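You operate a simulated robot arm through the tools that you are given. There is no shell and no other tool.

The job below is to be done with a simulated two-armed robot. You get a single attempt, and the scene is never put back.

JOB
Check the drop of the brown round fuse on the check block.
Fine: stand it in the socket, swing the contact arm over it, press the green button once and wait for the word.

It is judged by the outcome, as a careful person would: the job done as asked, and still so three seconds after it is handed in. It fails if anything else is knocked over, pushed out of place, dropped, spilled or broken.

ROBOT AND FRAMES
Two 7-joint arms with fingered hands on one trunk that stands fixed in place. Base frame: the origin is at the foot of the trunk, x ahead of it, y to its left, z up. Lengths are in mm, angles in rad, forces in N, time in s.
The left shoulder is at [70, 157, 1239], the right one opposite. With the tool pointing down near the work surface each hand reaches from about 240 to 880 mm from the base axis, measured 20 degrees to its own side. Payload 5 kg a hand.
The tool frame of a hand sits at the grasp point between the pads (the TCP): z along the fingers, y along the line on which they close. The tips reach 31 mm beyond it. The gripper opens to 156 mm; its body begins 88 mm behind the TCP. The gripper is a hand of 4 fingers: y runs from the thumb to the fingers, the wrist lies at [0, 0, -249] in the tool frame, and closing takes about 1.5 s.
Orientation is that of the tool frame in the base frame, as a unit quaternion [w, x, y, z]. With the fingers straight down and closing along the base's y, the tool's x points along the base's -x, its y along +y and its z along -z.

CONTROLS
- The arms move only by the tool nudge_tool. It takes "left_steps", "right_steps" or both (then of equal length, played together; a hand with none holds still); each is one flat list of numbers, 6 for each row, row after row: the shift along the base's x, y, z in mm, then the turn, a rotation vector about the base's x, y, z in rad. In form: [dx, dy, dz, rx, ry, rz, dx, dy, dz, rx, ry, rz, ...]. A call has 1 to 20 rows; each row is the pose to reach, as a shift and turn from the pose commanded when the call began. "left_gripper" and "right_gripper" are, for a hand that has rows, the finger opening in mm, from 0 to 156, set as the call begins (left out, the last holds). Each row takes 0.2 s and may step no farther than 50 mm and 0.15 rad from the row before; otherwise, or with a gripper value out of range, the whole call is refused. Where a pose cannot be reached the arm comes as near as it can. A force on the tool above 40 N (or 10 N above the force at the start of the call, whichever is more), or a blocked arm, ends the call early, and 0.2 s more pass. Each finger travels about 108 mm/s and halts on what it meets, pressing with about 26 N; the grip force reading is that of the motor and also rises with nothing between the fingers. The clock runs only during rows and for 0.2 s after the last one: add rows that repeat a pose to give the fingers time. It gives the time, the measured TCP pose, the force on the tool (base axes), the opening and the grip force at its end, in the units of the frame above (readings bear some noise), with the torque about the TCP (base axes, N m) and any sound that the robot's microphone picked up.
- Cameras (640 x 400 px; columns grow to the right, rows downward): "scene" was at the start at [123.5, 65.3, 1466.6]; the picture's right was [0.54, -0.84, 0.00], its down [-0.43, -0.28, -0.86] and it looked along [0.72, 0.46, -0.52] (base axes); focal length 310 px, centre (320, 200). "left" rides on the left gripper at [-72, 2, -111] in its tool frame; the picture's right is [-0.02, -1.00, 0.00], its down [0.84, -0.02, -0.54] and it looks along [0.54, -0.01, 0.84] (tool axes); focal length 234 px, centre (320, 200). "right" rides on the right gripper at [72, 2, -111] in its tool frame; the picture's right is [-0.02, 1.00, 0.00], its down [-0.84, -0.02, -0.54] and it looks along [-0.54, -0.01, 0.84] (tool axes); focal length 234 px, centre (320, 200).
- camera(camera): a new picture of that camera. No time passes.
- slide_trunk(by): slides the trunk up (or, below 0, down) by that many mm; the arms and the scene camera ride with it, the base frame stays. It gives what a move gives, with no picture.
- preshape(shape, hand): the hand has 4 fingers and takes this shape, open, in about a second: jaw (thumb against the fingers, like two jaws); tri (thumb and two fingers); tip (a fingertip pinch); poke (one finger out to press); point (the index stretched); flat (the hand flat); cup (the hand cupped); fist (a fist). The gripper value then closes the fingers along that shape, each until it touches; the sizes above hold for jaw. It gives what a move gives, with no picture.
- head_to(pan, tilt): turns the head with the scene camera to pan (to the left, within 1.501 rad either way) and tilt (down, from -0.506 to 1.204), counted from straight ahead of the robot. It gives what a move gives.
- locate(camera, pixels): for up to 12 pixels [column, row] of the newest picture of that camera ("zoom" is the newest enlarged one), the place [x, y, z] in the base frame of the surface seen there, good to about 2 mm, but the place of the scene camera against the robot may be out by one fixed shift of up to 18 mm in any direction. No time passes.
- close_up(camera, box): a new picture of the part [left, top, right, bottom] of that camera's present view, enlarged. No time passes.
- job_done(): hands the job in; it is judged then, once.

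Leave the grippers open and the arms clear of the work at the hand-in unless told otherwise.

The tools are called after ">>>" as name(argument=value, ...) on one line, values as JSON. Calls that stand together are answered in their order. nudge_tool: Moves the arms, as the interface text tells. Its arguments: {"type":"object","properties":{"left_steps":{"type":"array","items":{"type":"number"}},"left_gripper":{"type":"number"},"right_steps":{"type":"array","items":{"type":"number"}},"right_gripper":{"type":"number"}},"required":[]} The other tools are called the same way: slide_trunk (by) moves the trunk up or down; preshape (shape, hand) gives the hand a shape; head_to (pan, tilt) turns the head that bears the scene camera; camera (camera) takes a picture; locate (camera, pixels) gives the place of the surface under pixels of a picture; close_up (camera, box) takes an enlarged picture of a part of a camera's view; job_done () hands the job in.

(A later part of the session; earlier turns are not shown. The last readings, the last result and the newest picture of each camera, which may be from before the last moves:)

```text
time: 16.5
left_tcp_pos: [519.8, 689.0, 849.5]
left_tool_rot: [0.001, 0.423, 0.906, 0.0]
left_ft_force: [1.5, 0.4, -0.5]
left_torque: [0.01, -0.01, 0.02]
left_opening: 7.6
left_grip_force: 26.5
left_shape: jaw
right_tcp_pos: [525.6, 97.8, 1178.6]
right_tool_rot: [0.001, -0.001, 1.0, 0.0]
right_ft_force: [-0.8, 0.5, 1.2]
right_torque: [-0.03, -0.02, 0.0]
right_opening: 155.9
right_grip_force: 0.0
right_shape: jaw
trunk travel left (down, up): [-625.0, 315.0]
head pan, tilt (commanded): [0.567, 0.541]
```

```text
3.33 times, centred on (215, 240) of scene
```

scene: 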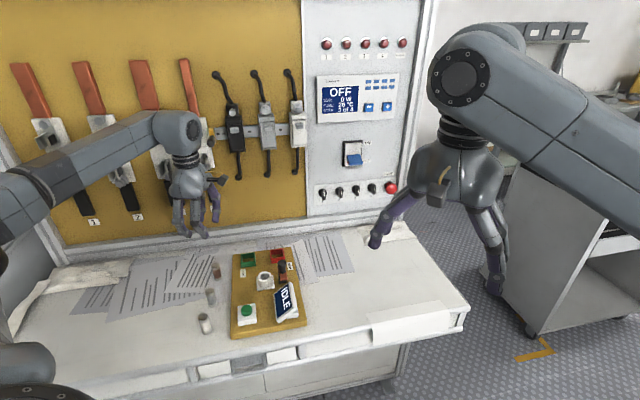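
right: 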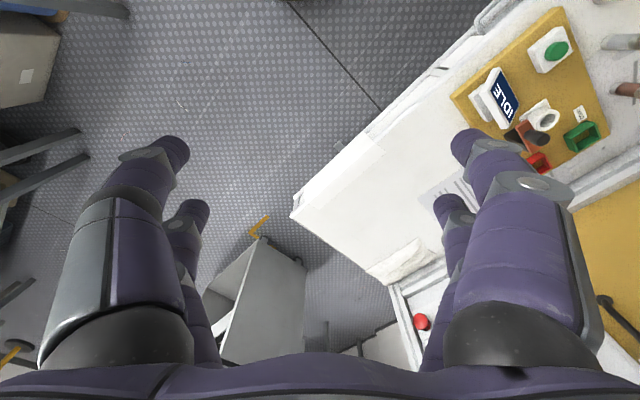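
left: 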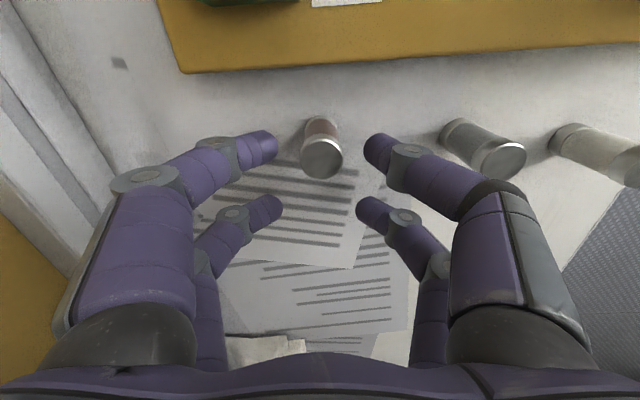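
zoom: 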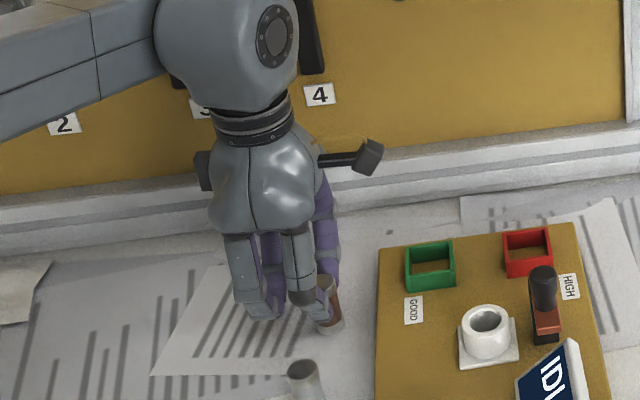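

Pair A touches the fuse on both sides; pair B has closed on itself. Grip reads 26.5 N. I'll lift slowly by ~15 mm and check.

>>> nudge_tool(left_steps=[0, 0, 3, 0, 0, 0, 0, 0, 7, 0, 0, 0, 0, 0, 11, 0, 0, 0, 0, 0, 15, 0, 0, 0, 0, 0, 15, 0, 0, 0])

>>> close_up(camera="left", box=[220, 90, 420, 240])

>>> close_up(camera="scene", box=[150, 180, 280, 300])

```text
time: 17.7
left_tcp_pos: [520.1, 688.8, 866.2]
left_tool_rot: [0.0, 0.422, 0.907, 0.0]
left_ft_force: [-0.2, 0.4, -0.3]
left_torque: [-0.02, 0.0, -0.04]
left_opening: 7.6
left_grip_force: 25.9
left_shape: jaw
right_tcp_pos: [526.6, 98.5, 1178.6]
right_tool_rot: [0.0, 0.0, 1.0, 0.0]
right_ft_force: [0.4, -0.1, -0.5]
right_torque: [-0.01, -0.01, 0.0]
right_opening: 156.0
right_grip_force: 0.2
right_shape: jaw
trunk travel left (down, up): [-625.0, 315.0]
head pan, tilt (commanded): [0.567, 0.541]
```

```text
2.67 times, centred on (320, 165) of left
```

zoom: 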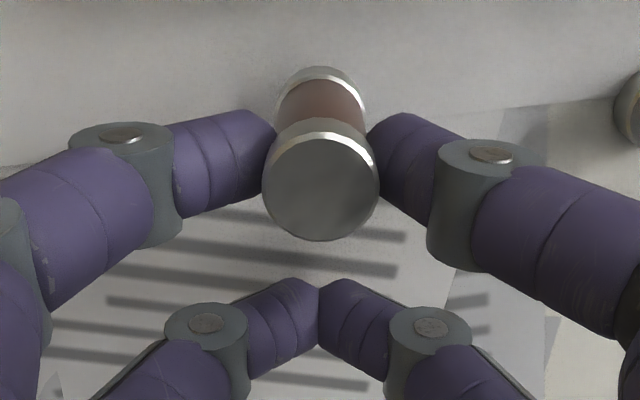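

```text
3.33 times, centred on (215, 240) of scene
```

zoom: 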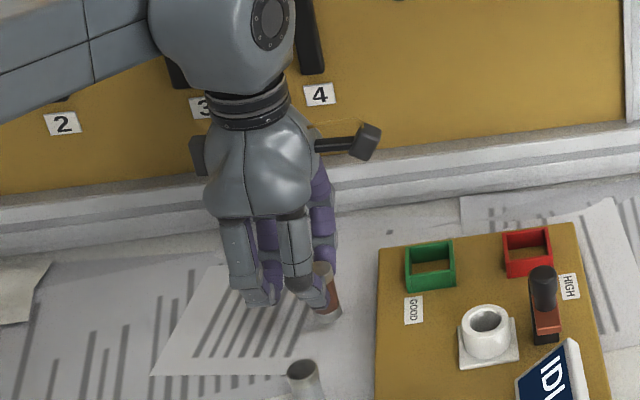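

The fuse rises with the hand. I'll lift to z ≈ 930 and then measure the fuse's place relative to the TCP with the left camera.

>>> nudge_tool(left_steps=[0, 0, 15, 0, 0, 0, 0, 0, 32, 0, 0, 0, 0, 0, 50, 0, 0, 0, 0, 0, 65, 0, 0, 0, 0, 0, 65, 0, 0, 0])

>>> close_up(camera="left", box=[290, 105, 354, 190])

>>> locate(camera="zoom", pixels=[[320, 240], [230, 240], [420, 240], [320, 150], [320, 330]])

```text
time: 18.9
left_tcp_pos: [518.5, 687.5, 930.9]
left_tool_rot: [0.0, 0.423, 0.906, 0.0]
left_ft_force: [0.5, -0.2, 0.8]
left_torque: [0.02, 0.01, 0.01]
left_opening: 7.8
left_grip_force: 26.0
left_shape: jaw
right_tcp_pos: [527.0, 97.5, 1178.7]
right_tool_rot: [0.002, 0.001, 1.0, 0.0]
right_ft_force: [0.1, 0.3, 0.8]
right_torque: [-0.03, 0.0, -0.03]
right_opening: 155.9
right_grip_force: 0.0
right_shape: jaw
trunk travel left (down, up): [-625.0, 315.0]
head pan, tilt (commanded): [0.567, 0.541]
```

```text
4.71 times, centred on (322, 148) of left
```

zoom: 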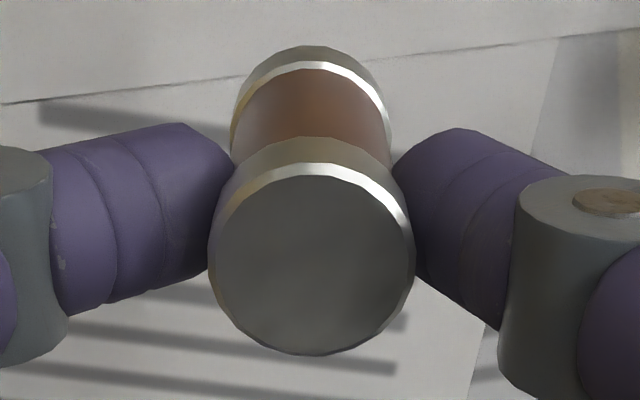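

```text
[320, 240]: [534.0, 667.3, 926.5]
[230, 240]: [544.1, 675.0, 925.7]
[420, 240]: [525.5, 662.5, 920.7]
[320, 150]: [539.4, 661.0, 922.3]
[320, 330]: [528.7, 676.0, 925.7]
```

I'll locate more exact rim points of the fuse top: left (213,258), right (410,258), top (311,172), bottom (311,348).

>>> locate(camera="zoom", pixels=[[311, 258], [215, 258], [408, 258], [311, 174], [311, 348], [240, 200], [382, 200], [242, 318], [380, 318], [311, 100], [311, 70]])

```text
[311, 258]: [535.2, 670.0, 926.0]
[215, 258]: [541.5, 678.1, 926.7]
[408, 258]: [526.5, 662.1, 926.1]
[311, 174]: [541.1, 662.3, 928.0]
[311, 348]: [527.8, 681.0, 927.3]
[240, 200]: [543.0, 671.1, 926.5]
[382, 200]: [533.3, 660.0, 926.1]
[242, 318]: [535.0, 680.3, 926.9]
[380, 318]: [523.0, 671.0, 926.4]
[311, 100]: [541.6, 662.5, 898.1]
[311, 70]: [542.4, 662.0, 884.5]
```

Fuse hangs vertical: top centre at (533.9, 670.8, 926.5), i.e. about 22 mm from the TCP along tool -x and ~5 mm below the TCP. Next I carry it to above the socket while turning to yaw ≈ -65°, TCP ≈ (569.5, 543, 950); fuse bottom then at ≈ 893, well above the socket rim.

>>> nudge_tool(left_steps=[6, -18, 8, 0, 0, -0.03, 12, -36, 16, 0, 0, -0.06, 18, -54, 19, 0, 0, -0.1, 25, -72, 19, 0, 0, -0.13, 31, -90, 19, 0, 0, -0.165, 38, -108, 19, 0, 0, -0.2, 44, -127, 19, 0, 0, -0.23, 50, -145, 19, 0, 0, -0.263, 50, -145, 19, 0, 0, -0.263, 50, -145, 19, 0, 0, -0.263])

>>> camera(camera="left")

>>> close_up(camera="scene", box=[190, 170, 330, 320])

```text
time: 21.1
left_tcp_pos: [571.4, 542.0, 950.4]
left_tool_rot: [0.001, 0.537, 0.844, 0.0]
left_ft_force: [-0.7, -0.3, -0.6]
left_torque: [0.0, 0.02, -0.02]
left_opening: 7.6
left_grip_force: 26.1
left_shape: jaw
right_tcp_pos: [526.2, 96.9, 1179.3]
right_tool_rot: [0.0, -0.001, 1.0, 0.001]
right_ft_force: [-0.1, 0.7, 0.6]
right_torque: [0.0, 0.01, -0.03]
right_opening: 155.9
right_grip_force: 0.0
right_shape: jaw
trunk travel left (down, up): [-625.0, 315.0]
head pan, tilt (commanded): [0.567, 0.541]
```

```text
taken
```

left: 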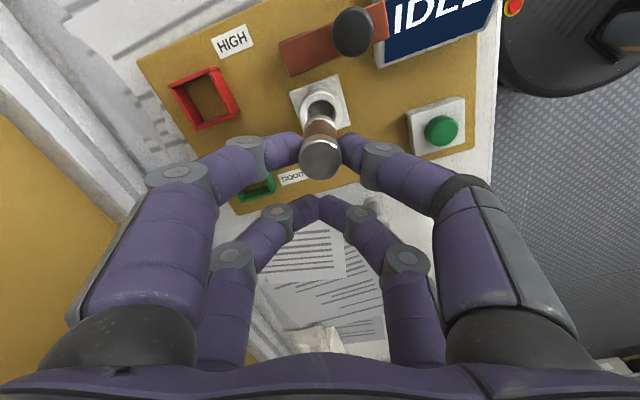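

```text
2.67 times, centred on (260, 245) of scene
```

zoom: 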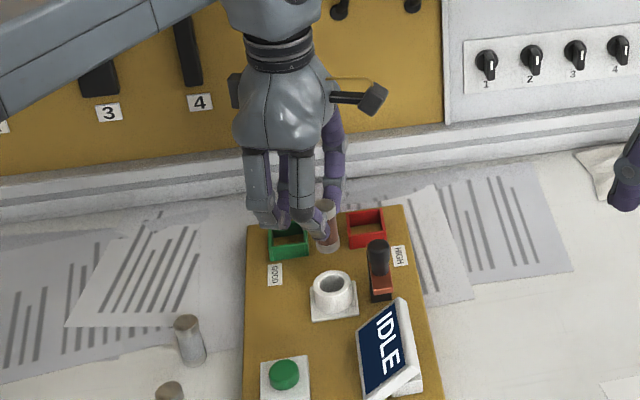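

The hand is above the socket, as planned; yaw -1.134 reached. I'll zoom the left camera on the socket and fuse and locate both.

>>> close_up(camera="left", box=[280, 65, 360, 185])

```text
3.33 times, centred on (320, 125) of left
```

zoom: 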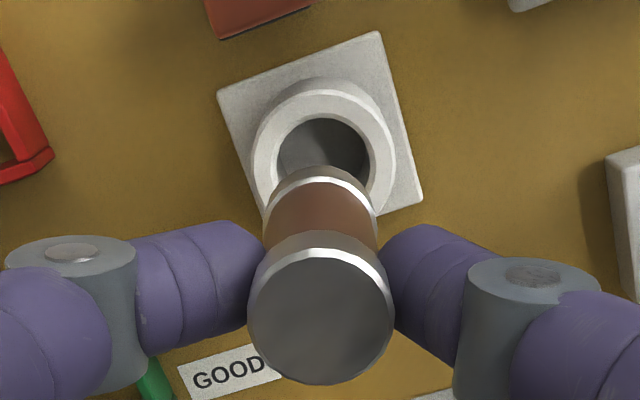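

Locating the socket's rim points and the fuse's top in this zoom.

>>> locate(camera="zoom", pixels=[[258, 165], [391, 165], [325, 95], [268, 130], [380, 130], [264, 165], [382, 165], [320, 312], [253, 310], [388, 310], [320, 252], [320, 376]])

```text
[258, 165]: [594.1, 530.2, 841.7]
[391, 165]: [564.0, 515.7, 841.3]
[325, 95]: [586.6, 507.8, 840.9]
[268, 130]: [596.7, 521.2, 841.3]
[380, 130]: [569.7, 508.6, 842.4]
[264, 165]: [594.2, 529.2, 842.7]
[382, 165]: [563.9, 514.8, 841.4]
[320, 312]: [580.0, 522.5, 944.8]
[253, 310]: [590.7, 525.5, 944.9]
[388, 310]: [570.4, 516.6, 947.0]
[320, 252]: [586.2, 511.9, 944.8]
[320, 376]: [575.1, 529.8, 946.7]
```

Socket centre ≈ (579.2, 522.8); fuse centre ≈ (580.6, 521.2) as seen (or about (579.8, 522.9) from the TCP reading) – about 1–2 mm off. I'll correct by (-1, +0.8) and lower 40 mm so the fuse bottom sits ~8 mm above the rim, then compare again at similar depth.

>>> nudge_tool(left_steps=[-0.5, 0.4, -12, 0, 0, 0, -1, 0.8, -24, 0, 0, 0, -1, 0.8, -33, 0, 0, 0, -1, 0.8, -41, 0, 0, 0, -1, 0.8, -41, 0, 0, 0])

>>> close_up(camera="left", box=[280, 65, 360, 185])

>>> close_up(camera="scene", box=[240, 235, 300, 295])

>>> close_up(camera="right", box=[490, 70, 590, 180])

```text
time: 22.3
left_tcp_pos: [569.5, 542.5, 907.6]
left_tool_rot: [-0.001, 0.537, 0.843, 0.0]
left_ft_force: [-0.2, 0.1, -0.5]
left_torque: [0.04, 0.0, 0.01]
left_opening: 7.6
left_grip_force: 26.2
left_shape: jaw
right_tcp_pos: [525.7, 96.4, 1178.5]
right_tool_rot: [0.001, 0.0, 1.0, 0.0]
right_ft_force: [0.1, -0.2, 0.9]
right_torque: [0.01, 0.0, -0.01]
right_opening: 156.0
right_grip_force: 0.1
right_shape: jaw
trunk travel left (down, up): [-625.0, 315.0]
head pan, tilt (commanded): [0.567, 0.541]
```

```text
3.33 times, centred on (320, 125) of left
```

zoom: 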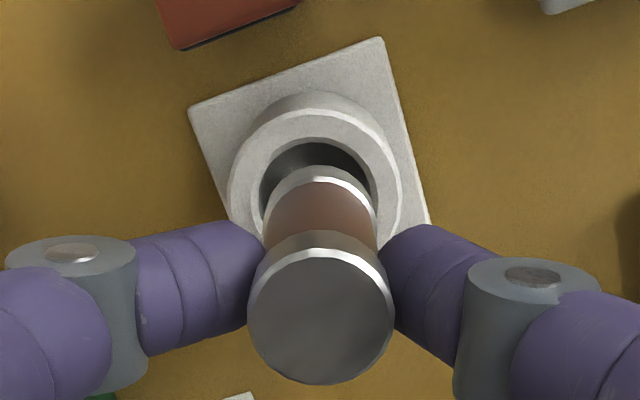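

```text
6.67 times, centred on (270, 265) of scene
```

zoom: 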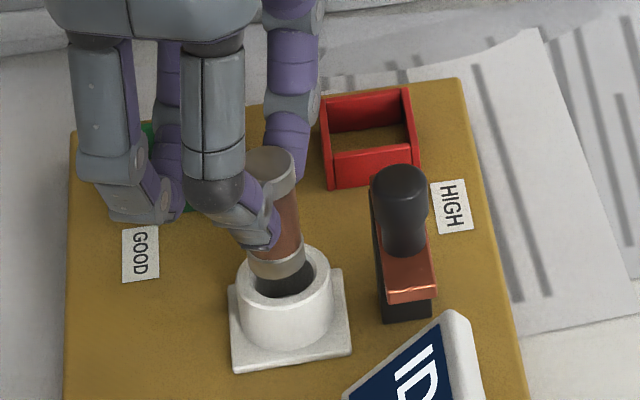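

```text
3.64 times, centred on (540, 125) of right
```

zoom: 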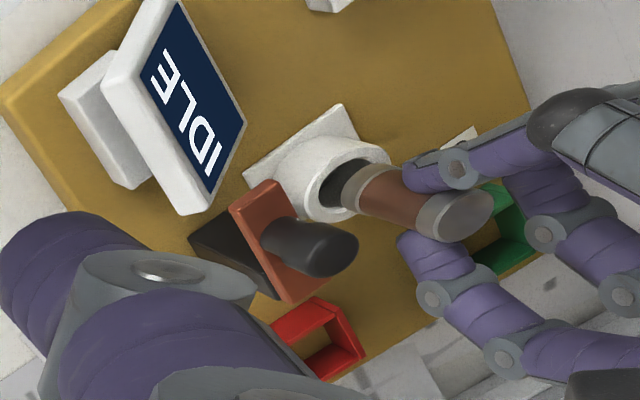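

From the left view the fuse axis is at column 320 while the socket hole's centre is at 315 in the zoom (≈1.1 mm lateral). I'll retake this left zoom and locate rim edges and the fuse's bottom edge for the other direction.

>>> close_up(camera="left", box=[280, 65, 360, 185])

>>> locate(camera="zoom", pixels=[[315, 112], [315, 136], [240, 175], [390, 175], [255, 140], [375, 140], [320, 172], [320, 195], [270, 195], [372, 195], [320, 252], [320, 376]])

>>> close_up(camera="scene", box=[240, 235, 300, 295])

>>> locate(camera="zoom", pixels=[[240, 290], [330, 290], [246, 290], [324, 288], [290, 322], [262, 308], [315, 308], [275, 265], [295, 262], [272, 160], [285, 220], [277, 276]])

```text
3.33 times, centred on (320, 125) of left
```

zoom: 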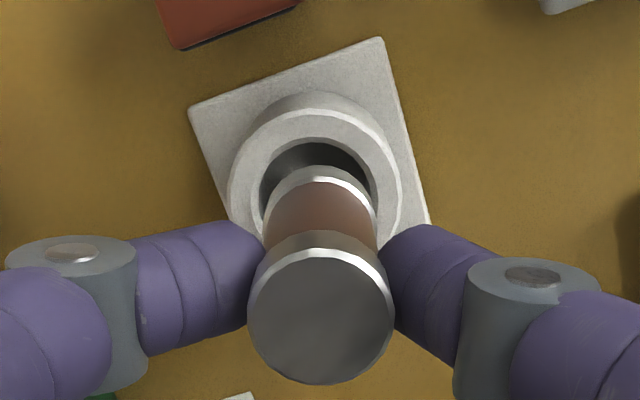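

```text
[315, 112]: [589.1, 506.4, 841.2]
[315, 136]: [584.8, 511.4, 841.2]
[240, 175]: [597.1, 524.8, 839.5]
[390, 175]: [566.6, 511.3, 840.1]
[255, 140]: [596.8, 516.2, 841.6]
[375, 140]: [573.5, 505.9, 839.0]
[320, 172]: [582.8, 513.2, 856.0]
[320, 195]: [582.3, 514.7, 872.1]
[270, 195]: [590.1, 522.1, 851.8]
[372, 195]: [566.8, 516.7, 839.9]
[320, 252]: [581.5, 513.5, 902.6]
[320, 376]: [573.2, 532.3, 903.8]
```

```text
6.67 times, centred on (270, 265) of scene
```

zoom: 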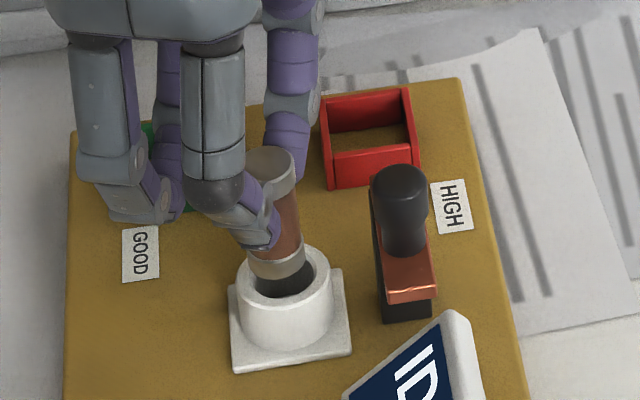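

```text
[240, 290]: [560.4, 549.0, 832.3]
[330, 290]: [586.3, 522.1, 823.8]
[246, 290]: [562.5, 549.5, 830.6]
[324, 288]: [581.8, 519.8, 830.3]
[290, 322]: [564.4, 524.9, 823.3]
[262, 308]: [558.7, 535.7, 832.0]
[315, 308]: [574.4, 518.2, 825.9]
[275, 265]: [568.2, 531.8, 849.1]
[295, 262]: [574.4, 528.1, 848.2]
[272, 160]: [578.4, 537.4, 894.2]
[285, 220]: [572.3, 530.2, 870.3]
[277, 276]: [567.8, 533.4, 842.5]
```

The measured lateral offset is ~1.2 mm; the other direction is less certain. I'll take tighter zooms of both the left and scene views to compare fuse bottom and hole more exactly.

>>> close_up(camera="scene", box=[253, 255, 289, 291])

>>> close_up(camera="right", box=[515, 100, 575, 140])

>>> close_up(camera="left", box=[285, 85, 355, 150])

```text
11.11 times, centred on (271, 273) of scene
```

zoom: 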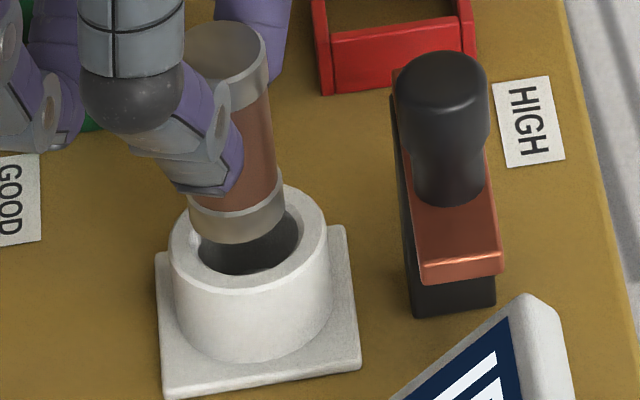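

```text
10.00 times, centred on (545, 120) of right
```

zoom: 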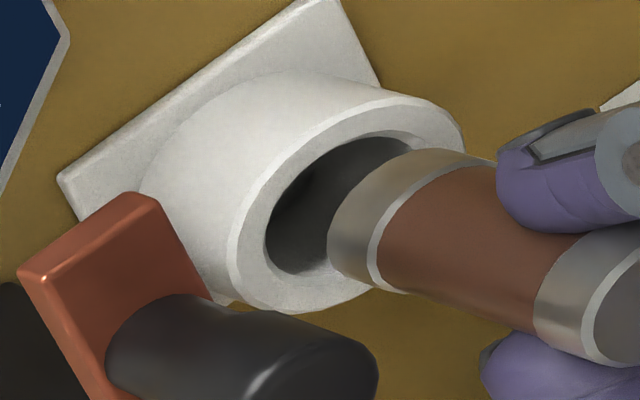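

```text
6.15 times, centred on (320, 118) of left
```

zoom: 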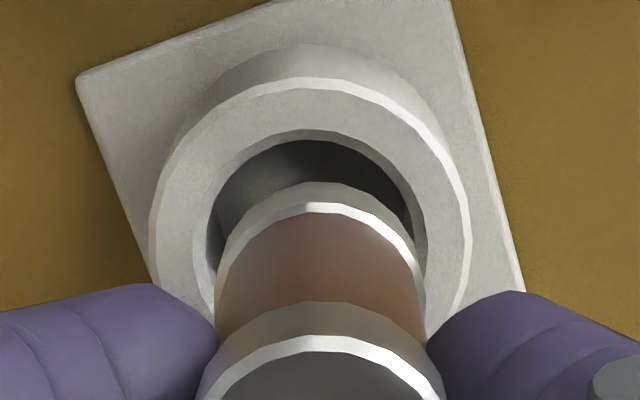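

Both views agree: the hole (chamfered, it seems) lies about 1.4 mm along tool +y and 1.9 mm along tool -x from the fuse axis. I'll correct by (+2.0, -1.1) mm and lower 3 mm, then check again.

>>> nudge_tool(left_steps=[1, -0.5, 0, 0, 0, 0, 2, -1.1, 0, 0, 0, 0, 2, -1.1, -3, 0, 0, 0, 2, -1.1, -3, 0, 0, 0, 2, -1.1, -3, 0, 0, 0])

>>> close_up(camera="scene", box=[253, 255, 289, 291])

>>> close_up(camera="right", box=[515, 100, 575, 140])

>>> close_up(camera="left", box=[285, 85, 355, 150])

```text
time: 23.5
left_tcp_pos: [570.7, 542.5, 904.9]
left_tool_rot: [0.0, 0.537, 0.844, -0.001]
left_ft_force: [-0.7, 0.4, -0.5]
left_torque: [-0.01, 0.0, 0.01]
left_opening: 7.6
left_grip_force: 26.5
left_shape: jaw
right_tcp_pos: [526.1, 97.6, 1178.7]
right_tool_rot: [0.002, 0.0, 1.0, 0.0]
right_ft_force: [0.4, 0.5, 0.1]
right_torque: [-0.01, -0.02, -0.03]
right_opening: 155.7
right_grip_force: 0.1
right_shape: jaw
trunk travel left (down, up): [-625.0, 315.0]
head pan, tilt (commanded): [0.567, 0.541]
```

```text
11.11 times, centred on (271, 273) of scene
```

zoom: 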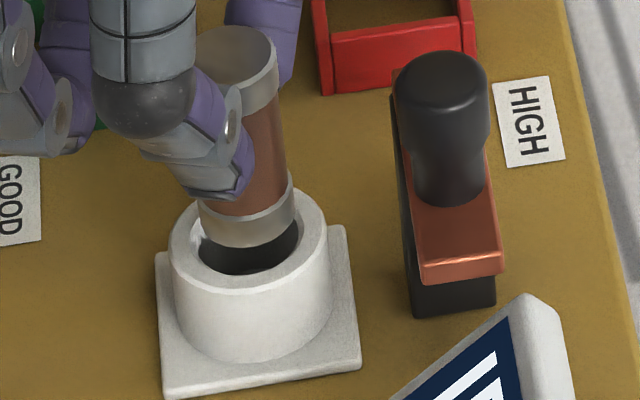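

```text
10.00 times, centred on (545, 120) of right
```

zoom: 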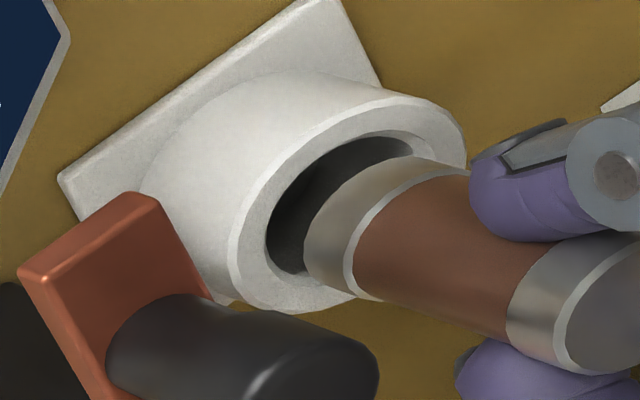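

```text
6.15 times, centred on (320, 118) of left
```

zoom: 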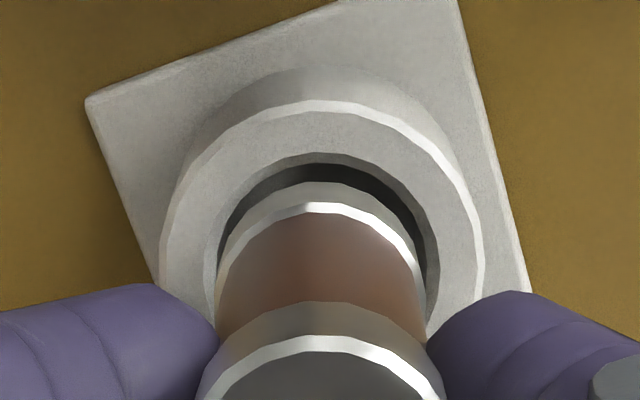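

Now the hole and fuse axes coincide in both views (left: 322 vs 321.5; scene: 249.5 vs 249.5). Fuse bottom is ~7 mm above the rim. I'll lower slowly 12 mm in small steps, watching the force.

>>> nudge_tool(left_steps=[0, 0, -2, 0, 0, 0, 0, 0, -4, 0, 0, 0, 0, 0, -6, 0, 0, 0, 0, 0, -7.5, 0, 0, 0, 0, 0, -9, 0, 0, 0, 0, 0, -10.5, 0, 0, 0, 0, 0, -12, 0, 0, 0, 0, 0, -12, 0, 0, 0])

>>> close_up(camera="scene", box=[253, 255, 289, 291])

>>> close_up(camera="left", box=[285, 85, 355, 150])

```text
time: 25.3
left_tcp_pos: [571.5, 542.7, 893.7]
left_tool_rot: [0.0, 0.538, 0.843, 0.0]
left_ft_force: [1.1, 0.7, -1.3]
left_torque: [0.0, -0.02, 0.04]
left_opening: 7.9
left_grip_force: 26.6
left_shape: jaw
right_tcp_pos: [526.3, 96.6, 1178.0]
right_tool_rot: [0.001, 0.0, 1.0, 0.0]
right_ft_force: [0.8, 0.3, 0.0]
right_torque: [-0.04, 0.01, 0.01]
right_opening: 156.2
right_grip_force: 0.0
right_shape: jaw
trunk travel left (down, up): [-625.0, 315.0]
head pan, tilt (commanded): [0.567, 0.541]
```

```text
11.11 times, centred on (271, 273) of scene
```

zoom: 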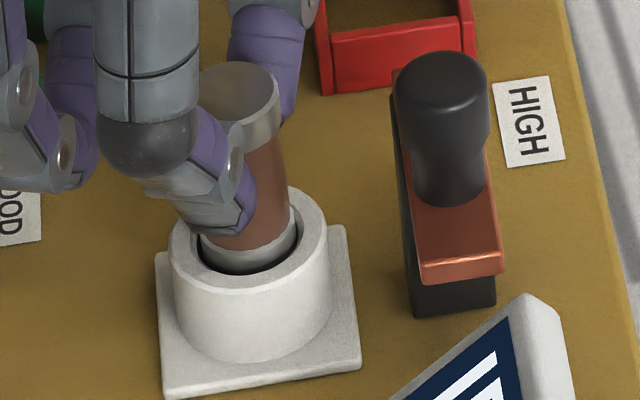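

```text
6.15 times, centred on (320, 118) of left
```

zoom: 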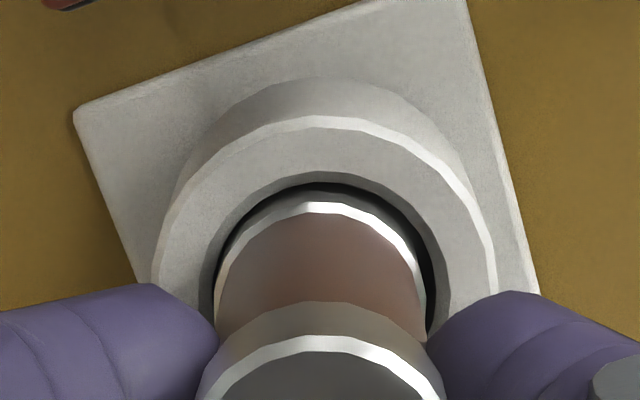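

The fuse is entering the hole with no contact force; a hair's shift of (-0.4, -0.2) centres it better. I'll lower another 16 mm in small steps.

>>> nudge_tool(left_steps=[-0.4, -0.2, 0, 0, 0, 0, -0.4, -0.2, -2, 0, 0, 0, -0.4, -0.2, -4, 0, 0, 0, -0.4, -0.2, -6, 0, 0, 0, -0.4, -0.2, -8, 0, 0, 0, -0.4, -0.2, -10, 0, 0, 0, -0.4, -0.2, -12, 0, 0, 0, -0.4, -0.2, -14, 0, 0, 0, -0.4, -0.2, -16, 0, 0, 0, -0.4, -0.2, -16, 0, 0, 0])

>>> close_up(camera="scene", box=[253, 255, 289, 291])

>>> close_up(camera="left", box=[270, 85, 370, 180])

>>> close_up(camera="right", box=[515, 90, 585, 140])

```text
time: 27.5
left_tcp_pos: [570.2, 542.8, 877.5]
left_tool_rot: [0.0, 0.537, 0.844, -0.001]
left_ft_force: [0.3, -0.4, -1.0]
left_torque: [0.02, 0.03, 0.02]
left_opening: 7.5
left_grip_force: 26.1
left_shape: jaw
right_tcp_pos: [526.6, 97.8, 1178.7]
right_tool_rot: [0.001, 0.0, 1.0, 0.0]
right_ft_force: [0.2, -0.8, -0.4]
right_torque: [0.03, -0.04, 0.03]
right_opening: 155.8
right_grip_force: 0.0
right_shape: jaw
trunk travel left (down, up): [-625.0, 315.0]
head pan, tilt (commanded): [0.567, 0.541]
```

```text
11.11 times, centred on (271, 273) of scene
```

zoom: 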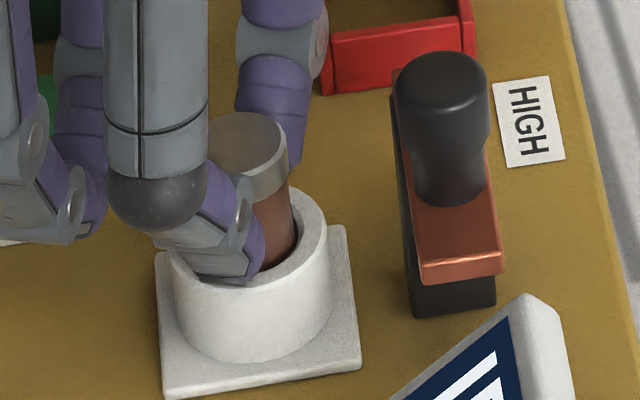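

```text
4.21 times, centred on (320, 132) of left
```

zoom: 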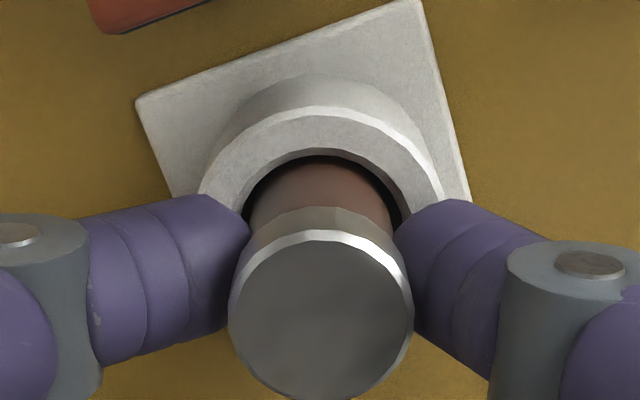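

```text
8.00 times, centred on (550, 115) of right
```

zoom: 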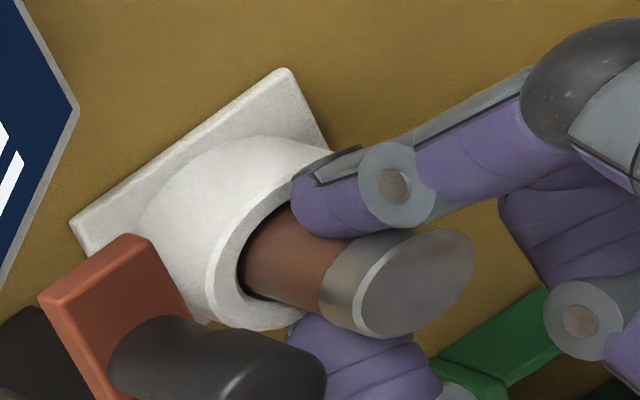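

Fuse is deep in the socket, no forces. I'll lower ~4 mm more in very small steps, watching for the floor or fingers meeting the rim.

>>> nudge_tool(left_steps=[0, 0, -1, 0, 0, 0, 0, 0, -2, 0, 0, 0, 0, 0, -3, 0, 0, 0, 0, 0, -3.8, 0, 0, 0, 0, 0, -3.8, 0, 0, 0])

>>> close_up(camera="right", box=[515, 90, 585, 140])

>>> close_up(camera="scene", box=[253, 255, 289, 291])

```text
time: 28.7
left_tcp_pos: [570.8, 541.6, 874.0]
left_tool_rot: [0.0, 0.537, 0.843, 0.001]
left_ft_force: [0.5, -0.8, 6.2]
left_torque: [-0.11, -0.05, 0.02]
left_opening: 7.9
left_grip_force: 26.1
left_shape: jaw
right_tcp_pos: [526.2, 97.1, 1179.6]
right_tool_rot: [0.001, 0.0, 1.0, 0.0]
right_ft_force: [0.3, 0.3, -0.3]
right_torque: [-0.01, -0.01, -0.02]
right_opening: 155.9
right_grip_force: 0.1
right_shape: jaw
trunk travel left (down, up): [-625.0, 315.0]
head pan, tilt (commanded): [0.567, 0.541]
```

```text
8.00 times, centred on (550, 115) of right
```

zoom: 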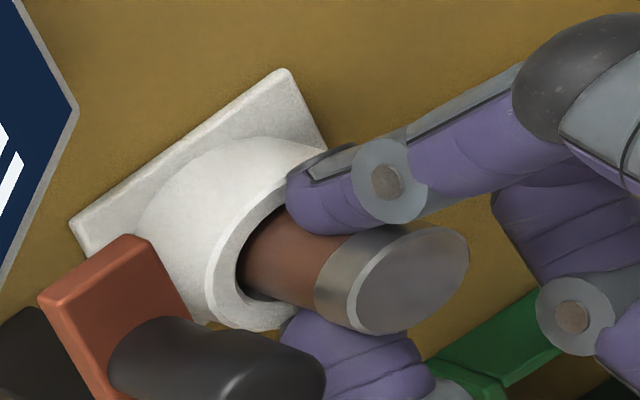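

```text
11.11 times, centred on (271, 273) of scene
```

zoom: 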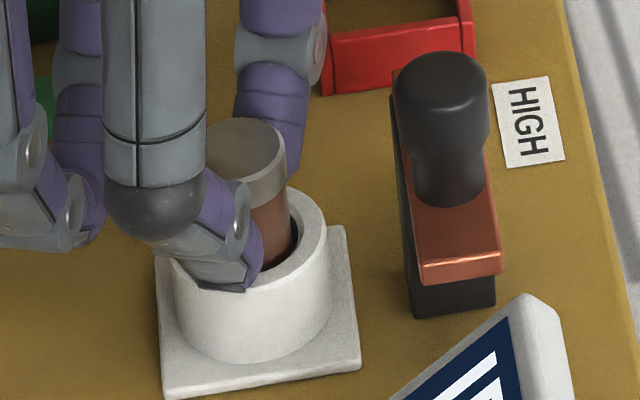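

A gentle 6 N upward force acts right under the fuse: it has reached the floor. I'll release by opening to 46 mm while easing up 1.5 mm.

>>> nudge_tool(left_steps=[0, 0, 1.5, 0, 0, 0, 0, 0, 1.5, 0, 0, 0, 0, 0, 1.5, 0, 0, 0, 0, 0, 1.5, 0, 0, 0], left_gripper=46)

>>> close_up(camera="right", box=[515, 90, 585, 140])

>>> close_up(camera="left", box=[220, 85, 420, 240])

>>> close_up(camera="scene", box=[235, 235, 300, 300])

```text
time: 29.7
left_tcp_pos: [570.1, 543.1, 874.5]
left_tool_rot: [0.0, 0.537, 0.844, 0.001]
left_ft_force: [0.2, 1.2, 0.2]
left_torque: [-0.02, -0.03, 0.01]
left_opening: 45.5
left_grip_force: 0.1
left_shape: jaw
right_tcp_pos: [525.7, 97.2, 1178.8]
right_tool_rot: [0.002, 0.0, 1.0, 0.0]
right_ft_force: [-0.2, -0.7, -0.1]
right_torque: [0.0, 0.01, -0.02]
right_opening: 156.1
right_grip_force: 0.0
right_shape: jaw
trunk travel left (down, up): [-625.0, 315.0]
head pan, tilt (commanded): [0.567, 0.541]
```

```text
8.00 times, centred on (550, 115) of right
```

zoom: 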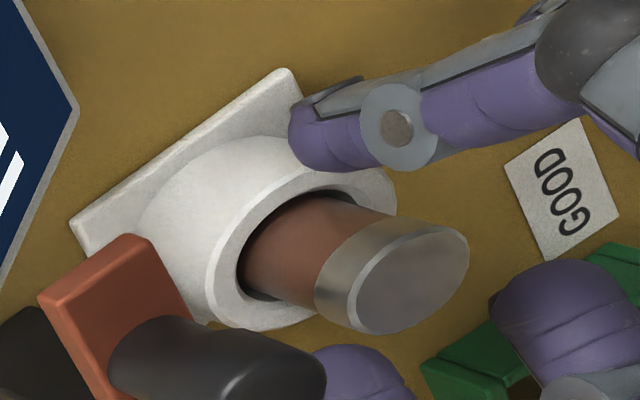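

```text
2.58 times, centred on (320, 162) of left
```

zoom: 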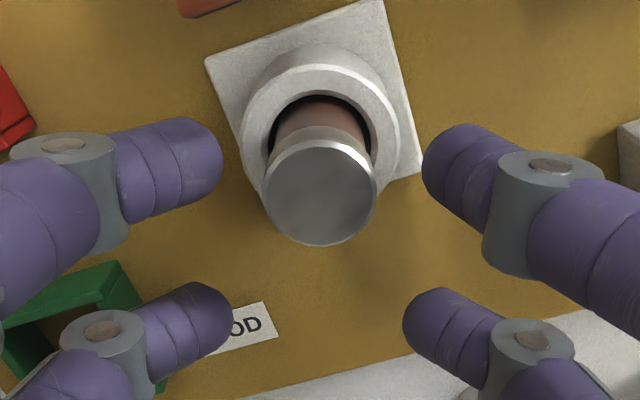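

```text
6.15 times, centred on (268, 268) of scene
```

zoom: 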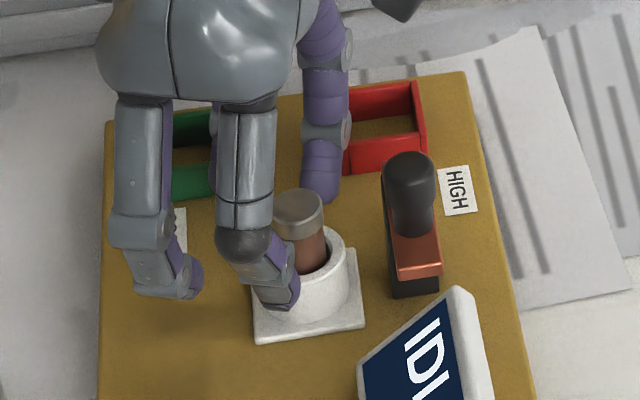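

Fuse released and standing in the socket. I'll rise straight up about 125 mm.

>>> nudge_tool(left_steps=[0, 0, 6, 0, 0, 0, 0, 0, 14, 0, 0, 0, 0, 0, 24, 0, 0, 0, 0, 0, 45, 0, 0, 0, 0, 0, 70, 0, 0, 0, 0, 0, 100, 0, 0, 0, 0, 0, 125, 0, 0, 0, 0, 0, 125, 0, 0, 0])

>>> camera(camera="left")

>>> close_up(camera="left", box=[260, 30, 420, 150])

>>> close_up(camera="scene", box=[235, 235, 300, 300])

```text
time: 31.5
left_tcp_pos: [569.4, 542.6, 998.2]
left_tool_rot: [0.0, 0.537, 0.844, 0.0]
left_ft_force: [-0.4, 0.6, -0.1]
left_torque: [-0.01, 0.03, 0.01]
left_opening: 45.8
left_grip_force: 0.1
left_shape: jaw
right_tcp_pos: [525.8, 96.6, 1177.5]
right_tool_rot: [0.0, -0.001, 1.0, -0.001]
right_ft_force: [0.5, 0.2, 0.9]
right_torque: [0.02, 0.0, 0.0]
right_opening: 156.0
right_grip_force: 0.1
right_shape: jaw
trunk travel left (down, up): [-625.0, 315.0]
head pan, tilt (commanded): [0.567, 0.541]
```

```text
taken
```

left: 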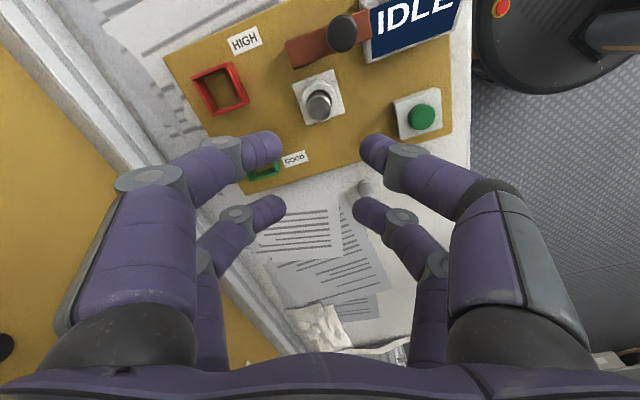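

```text
3.33 times, centred on (340, 90) of left
```

zoom: 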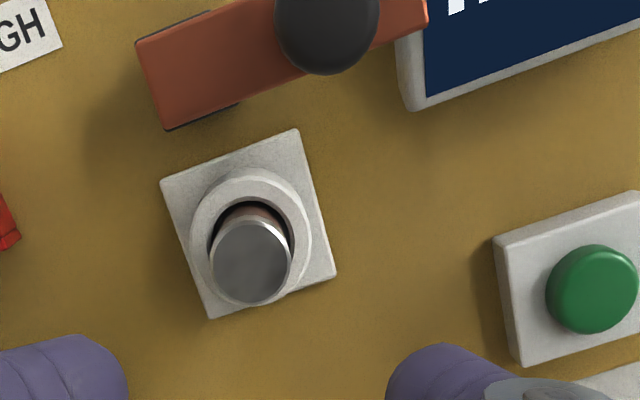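

```text
6.15 times, centred on (268, 268) of scene
```

zoom: 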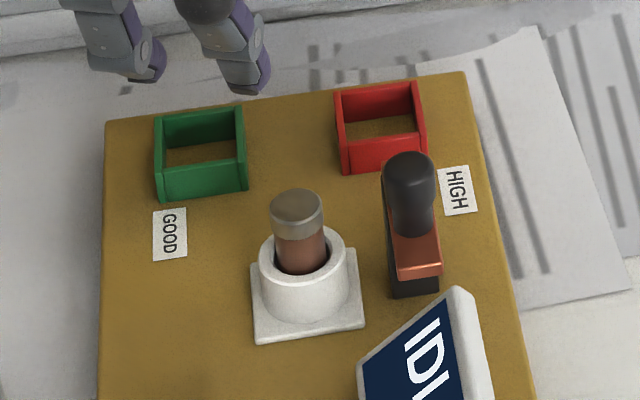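

The fuse stands upright in the socket. Now I'll measure the fuse top height, the strip (top and underside) and the knob for the swing.

>>> close_up(camera="left", box=[260, 5, 420, 125])

>>> locate(camera="zoom", pixels=[[250, 345], [140, 130], [168, 210], [425, 95], [240, 160], [300, 150], [327, 110], [290, 110], [365, 110], [327, 150], [340, 85], [190, 205]])

>>> close_up(camera="scene", box=[262, 245, 298, 285])

>>> locate(camera="zoom", pixels=[[378, 268], [378, 276], [378, 290], [380, 300], [360, 60], [362, 190], [395, 200], [330, 150]])

```text
3.33 times, centred on (340, 65) of left
```

zoom: 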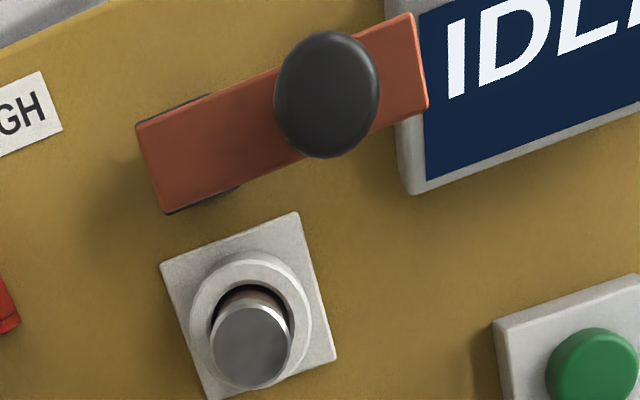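

```text
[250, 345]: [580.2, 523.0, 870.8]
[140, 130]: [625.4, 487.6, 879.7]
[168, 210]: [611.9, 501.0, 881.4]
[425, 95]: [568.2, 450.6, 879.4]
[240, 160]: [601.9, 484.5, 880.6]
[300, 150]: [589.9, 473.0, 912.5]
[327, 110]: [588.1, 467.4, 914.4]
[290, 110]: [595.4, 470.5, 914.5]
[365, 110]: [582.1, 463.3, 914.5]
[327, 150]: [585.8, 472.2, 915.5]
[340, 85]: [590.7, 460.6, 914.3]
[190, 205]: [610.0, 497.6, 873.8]
```

```text
10.00 times, centred on (280, 265) of scene
```

zoom: 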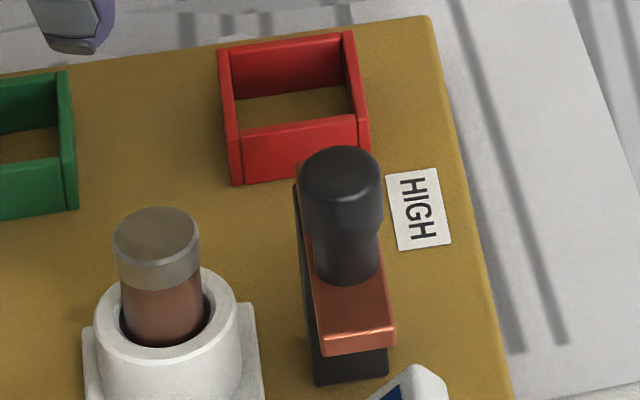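

```text
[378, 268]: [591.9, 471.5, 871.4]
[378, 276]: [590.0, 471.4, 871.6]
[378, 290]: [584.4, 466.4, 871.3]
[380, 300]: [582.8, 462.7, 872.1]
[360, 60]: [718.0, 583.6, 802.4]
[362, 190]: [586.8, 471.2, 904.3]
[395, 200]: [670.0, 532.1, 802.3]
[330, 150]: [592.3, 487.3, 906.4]
```

Fuse top ≈ 870, strip top ≈ 880.5 (underside ≈ 874), knob centre ≈ (589, 466), pivot ≈ (612, 487). A single finger can push the knob round its arc and also press the button, so I'll take the "poke" shape here (TCP z 998, clear) and look where the finger is.

>>> preshape(shape="poke", hand="left")

>>> camera(camera="left")

>>> camera(camera="scene")

>>> camera(camera="right")

```text
time: 32.4
left_tcp_pos: [568.5, 541.8, 999.7]
left_tool_rot: [-0.001, 0.537, 0.843, 0.0]
left_ft_force: [0.0, 0.1, -0.2]
left_torque: [-0.01, 0.0, 0.01]
left_opening: 0.0
left_grip_force: 0.0
left_shape: poke
right_tcp_pos: [525.6, 97.6, 1180.6]
right_tool_rot: [0.001, 0.0, 1.0, -0.001]
right_ft_force: [0.3, 0.4, -0.1]
right_torque: [-0.01, -0.05, -0.02]
right_opening: 155.9
right_grip_force: 0.0
right_shape: jaw
trunk travel left (down, up): [-625.0, 315.0]
head pan, tilt (commanded): [0.567, 0.541]
```

```text
taken
```

left: 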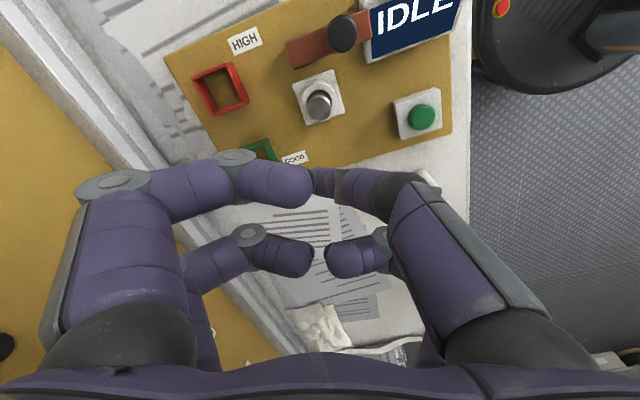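

```text
taken
```

scene: 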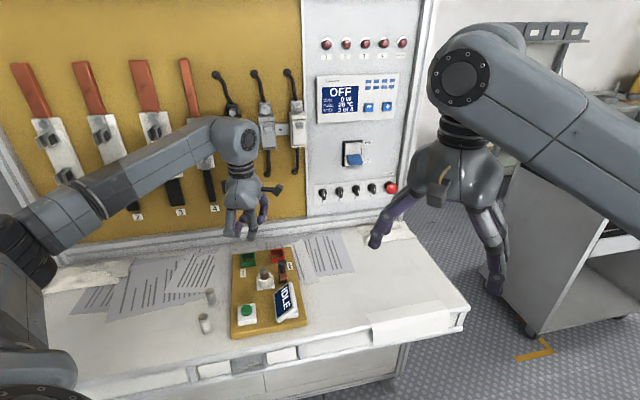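

```text
taken
```

right: 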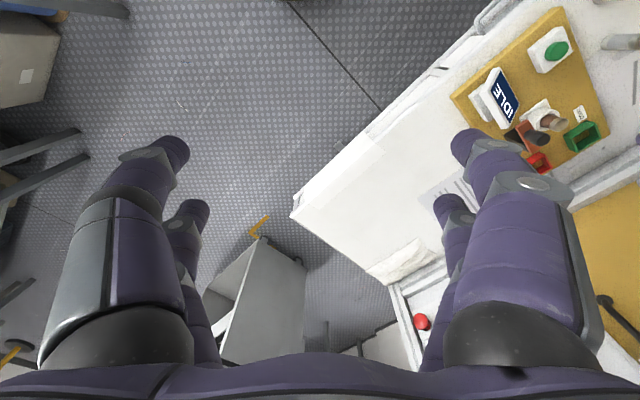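

I'll zoom in on the hand to see which finger sticks out.

>>> close_up(camera="scene", box=[205, 160, 295, 260])

>>> close_up(camera="left", box=[230, 130, 420, 290])

>>> locate(camera="left", pixels=[[305, 185], [285, 183], [250, 180], [330, 183], [345, 188], [370, 190], [305, 255], [285, 250], [335, 258], [350, 256], [235, 158], [375, 240]])

```text
4.00 times, centred on (250, 210) of scene
```

zoom: 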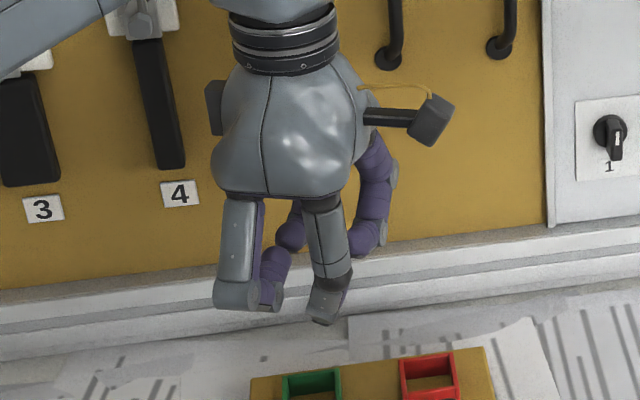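

```text
2.50 times, centred on (325, 210) of left
```

zoom: 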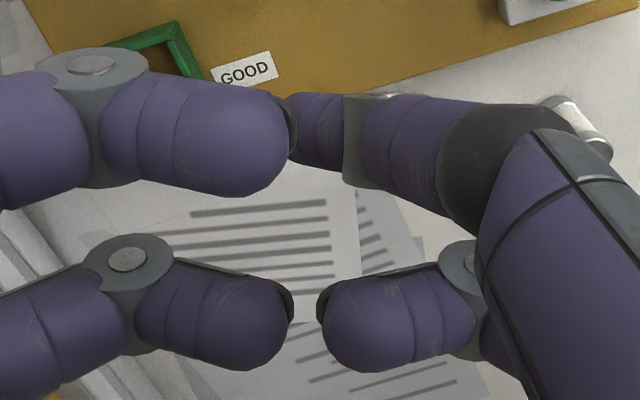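

```text
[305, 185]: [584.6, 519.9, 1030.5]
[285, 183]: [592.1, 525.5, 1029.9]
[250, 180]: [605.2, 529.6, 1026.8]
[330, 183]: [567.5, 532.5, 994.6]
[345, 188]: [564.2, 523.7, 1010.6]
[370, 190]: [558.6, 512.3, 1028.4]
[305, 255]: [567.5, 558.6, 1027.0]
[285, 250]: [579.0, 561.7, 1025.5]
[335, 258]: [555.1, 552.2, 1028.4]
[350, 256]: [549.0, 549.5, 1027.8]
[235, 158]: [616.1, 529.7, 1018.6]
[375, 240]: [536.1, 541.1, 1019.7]
```

In "poke" one finger (tool -y side, camera side) is angled in with its tip lowest. I'll locate its tip via the scene view (zoom ~320,318), then compare with the "point" shape.

>>> close_up(camera="scene", box=[225, 200, 275, 250])

>>> locate(camera="zoom", pixels=[[340, 340], [320, 330], [325, 352], [345, 310], [300, 340], [170, 320], [210, 300]])

>>> preshape(shape="point", hand="left")

>>> camera(camera="left")

>>> close_up(camera="scene", box=[205, 160, 295, 260])

```text
8.00 times, centred on (250, 225) of scene
```

zoom: 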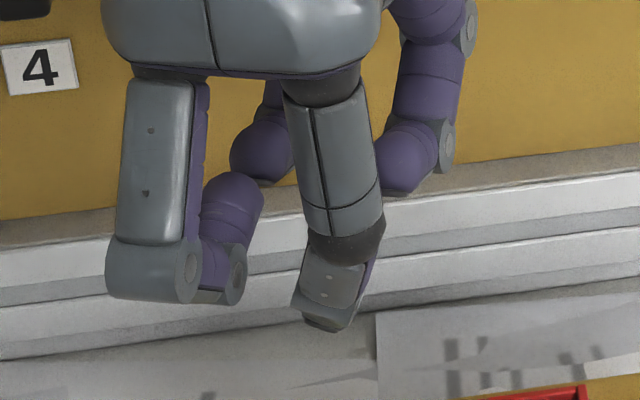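

```text
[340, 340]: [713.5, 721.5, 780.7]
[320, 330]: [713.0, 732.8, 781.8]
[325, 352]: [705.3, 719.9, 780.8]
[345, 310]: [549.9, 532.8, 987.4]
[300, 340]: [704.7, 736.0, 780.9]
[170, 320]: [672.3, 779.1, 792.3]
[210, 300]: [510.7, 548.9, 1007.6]
```

```text
time: 33.3
left_tcp_pos: [569.6, 542.7, 999.3]
left_tool_rot: [0.0, 0.538, 0.843, 0.0]
left_ft_force: [-0.3, 1.3, -0.2]
left_torque: [0.0, -0.01, -0.01]
left_opening: 0.0
left_grip_force: 0.1
left_shape: point
right_tcp_pos: [526.6, 97.4, 1178.4]
right_tool_rot: [0.001, 0.0, 1.0, 0.0]
right_ft_force: [0.0, -0.2, 0.3]
right_torque: [0.01, 0.01, 0.0]
right_opening: 155.9
right_grip_force: 0.2
right_shape: jaw
trunk travel left (down, up): [-625.0, 315.0]
head pan, tilt (commanded): [0.567, 0.541]
```

```text
taken
```

left: 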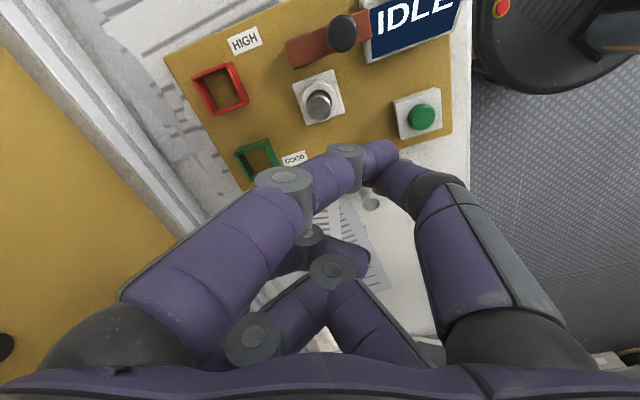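

```text
4.00 times, centred on (250, 210) of scene
```

zoom: 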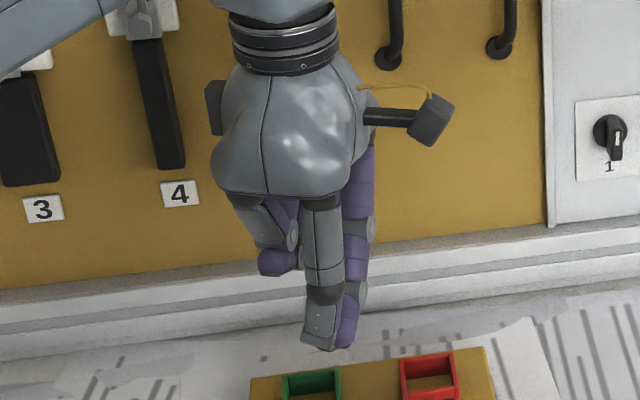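

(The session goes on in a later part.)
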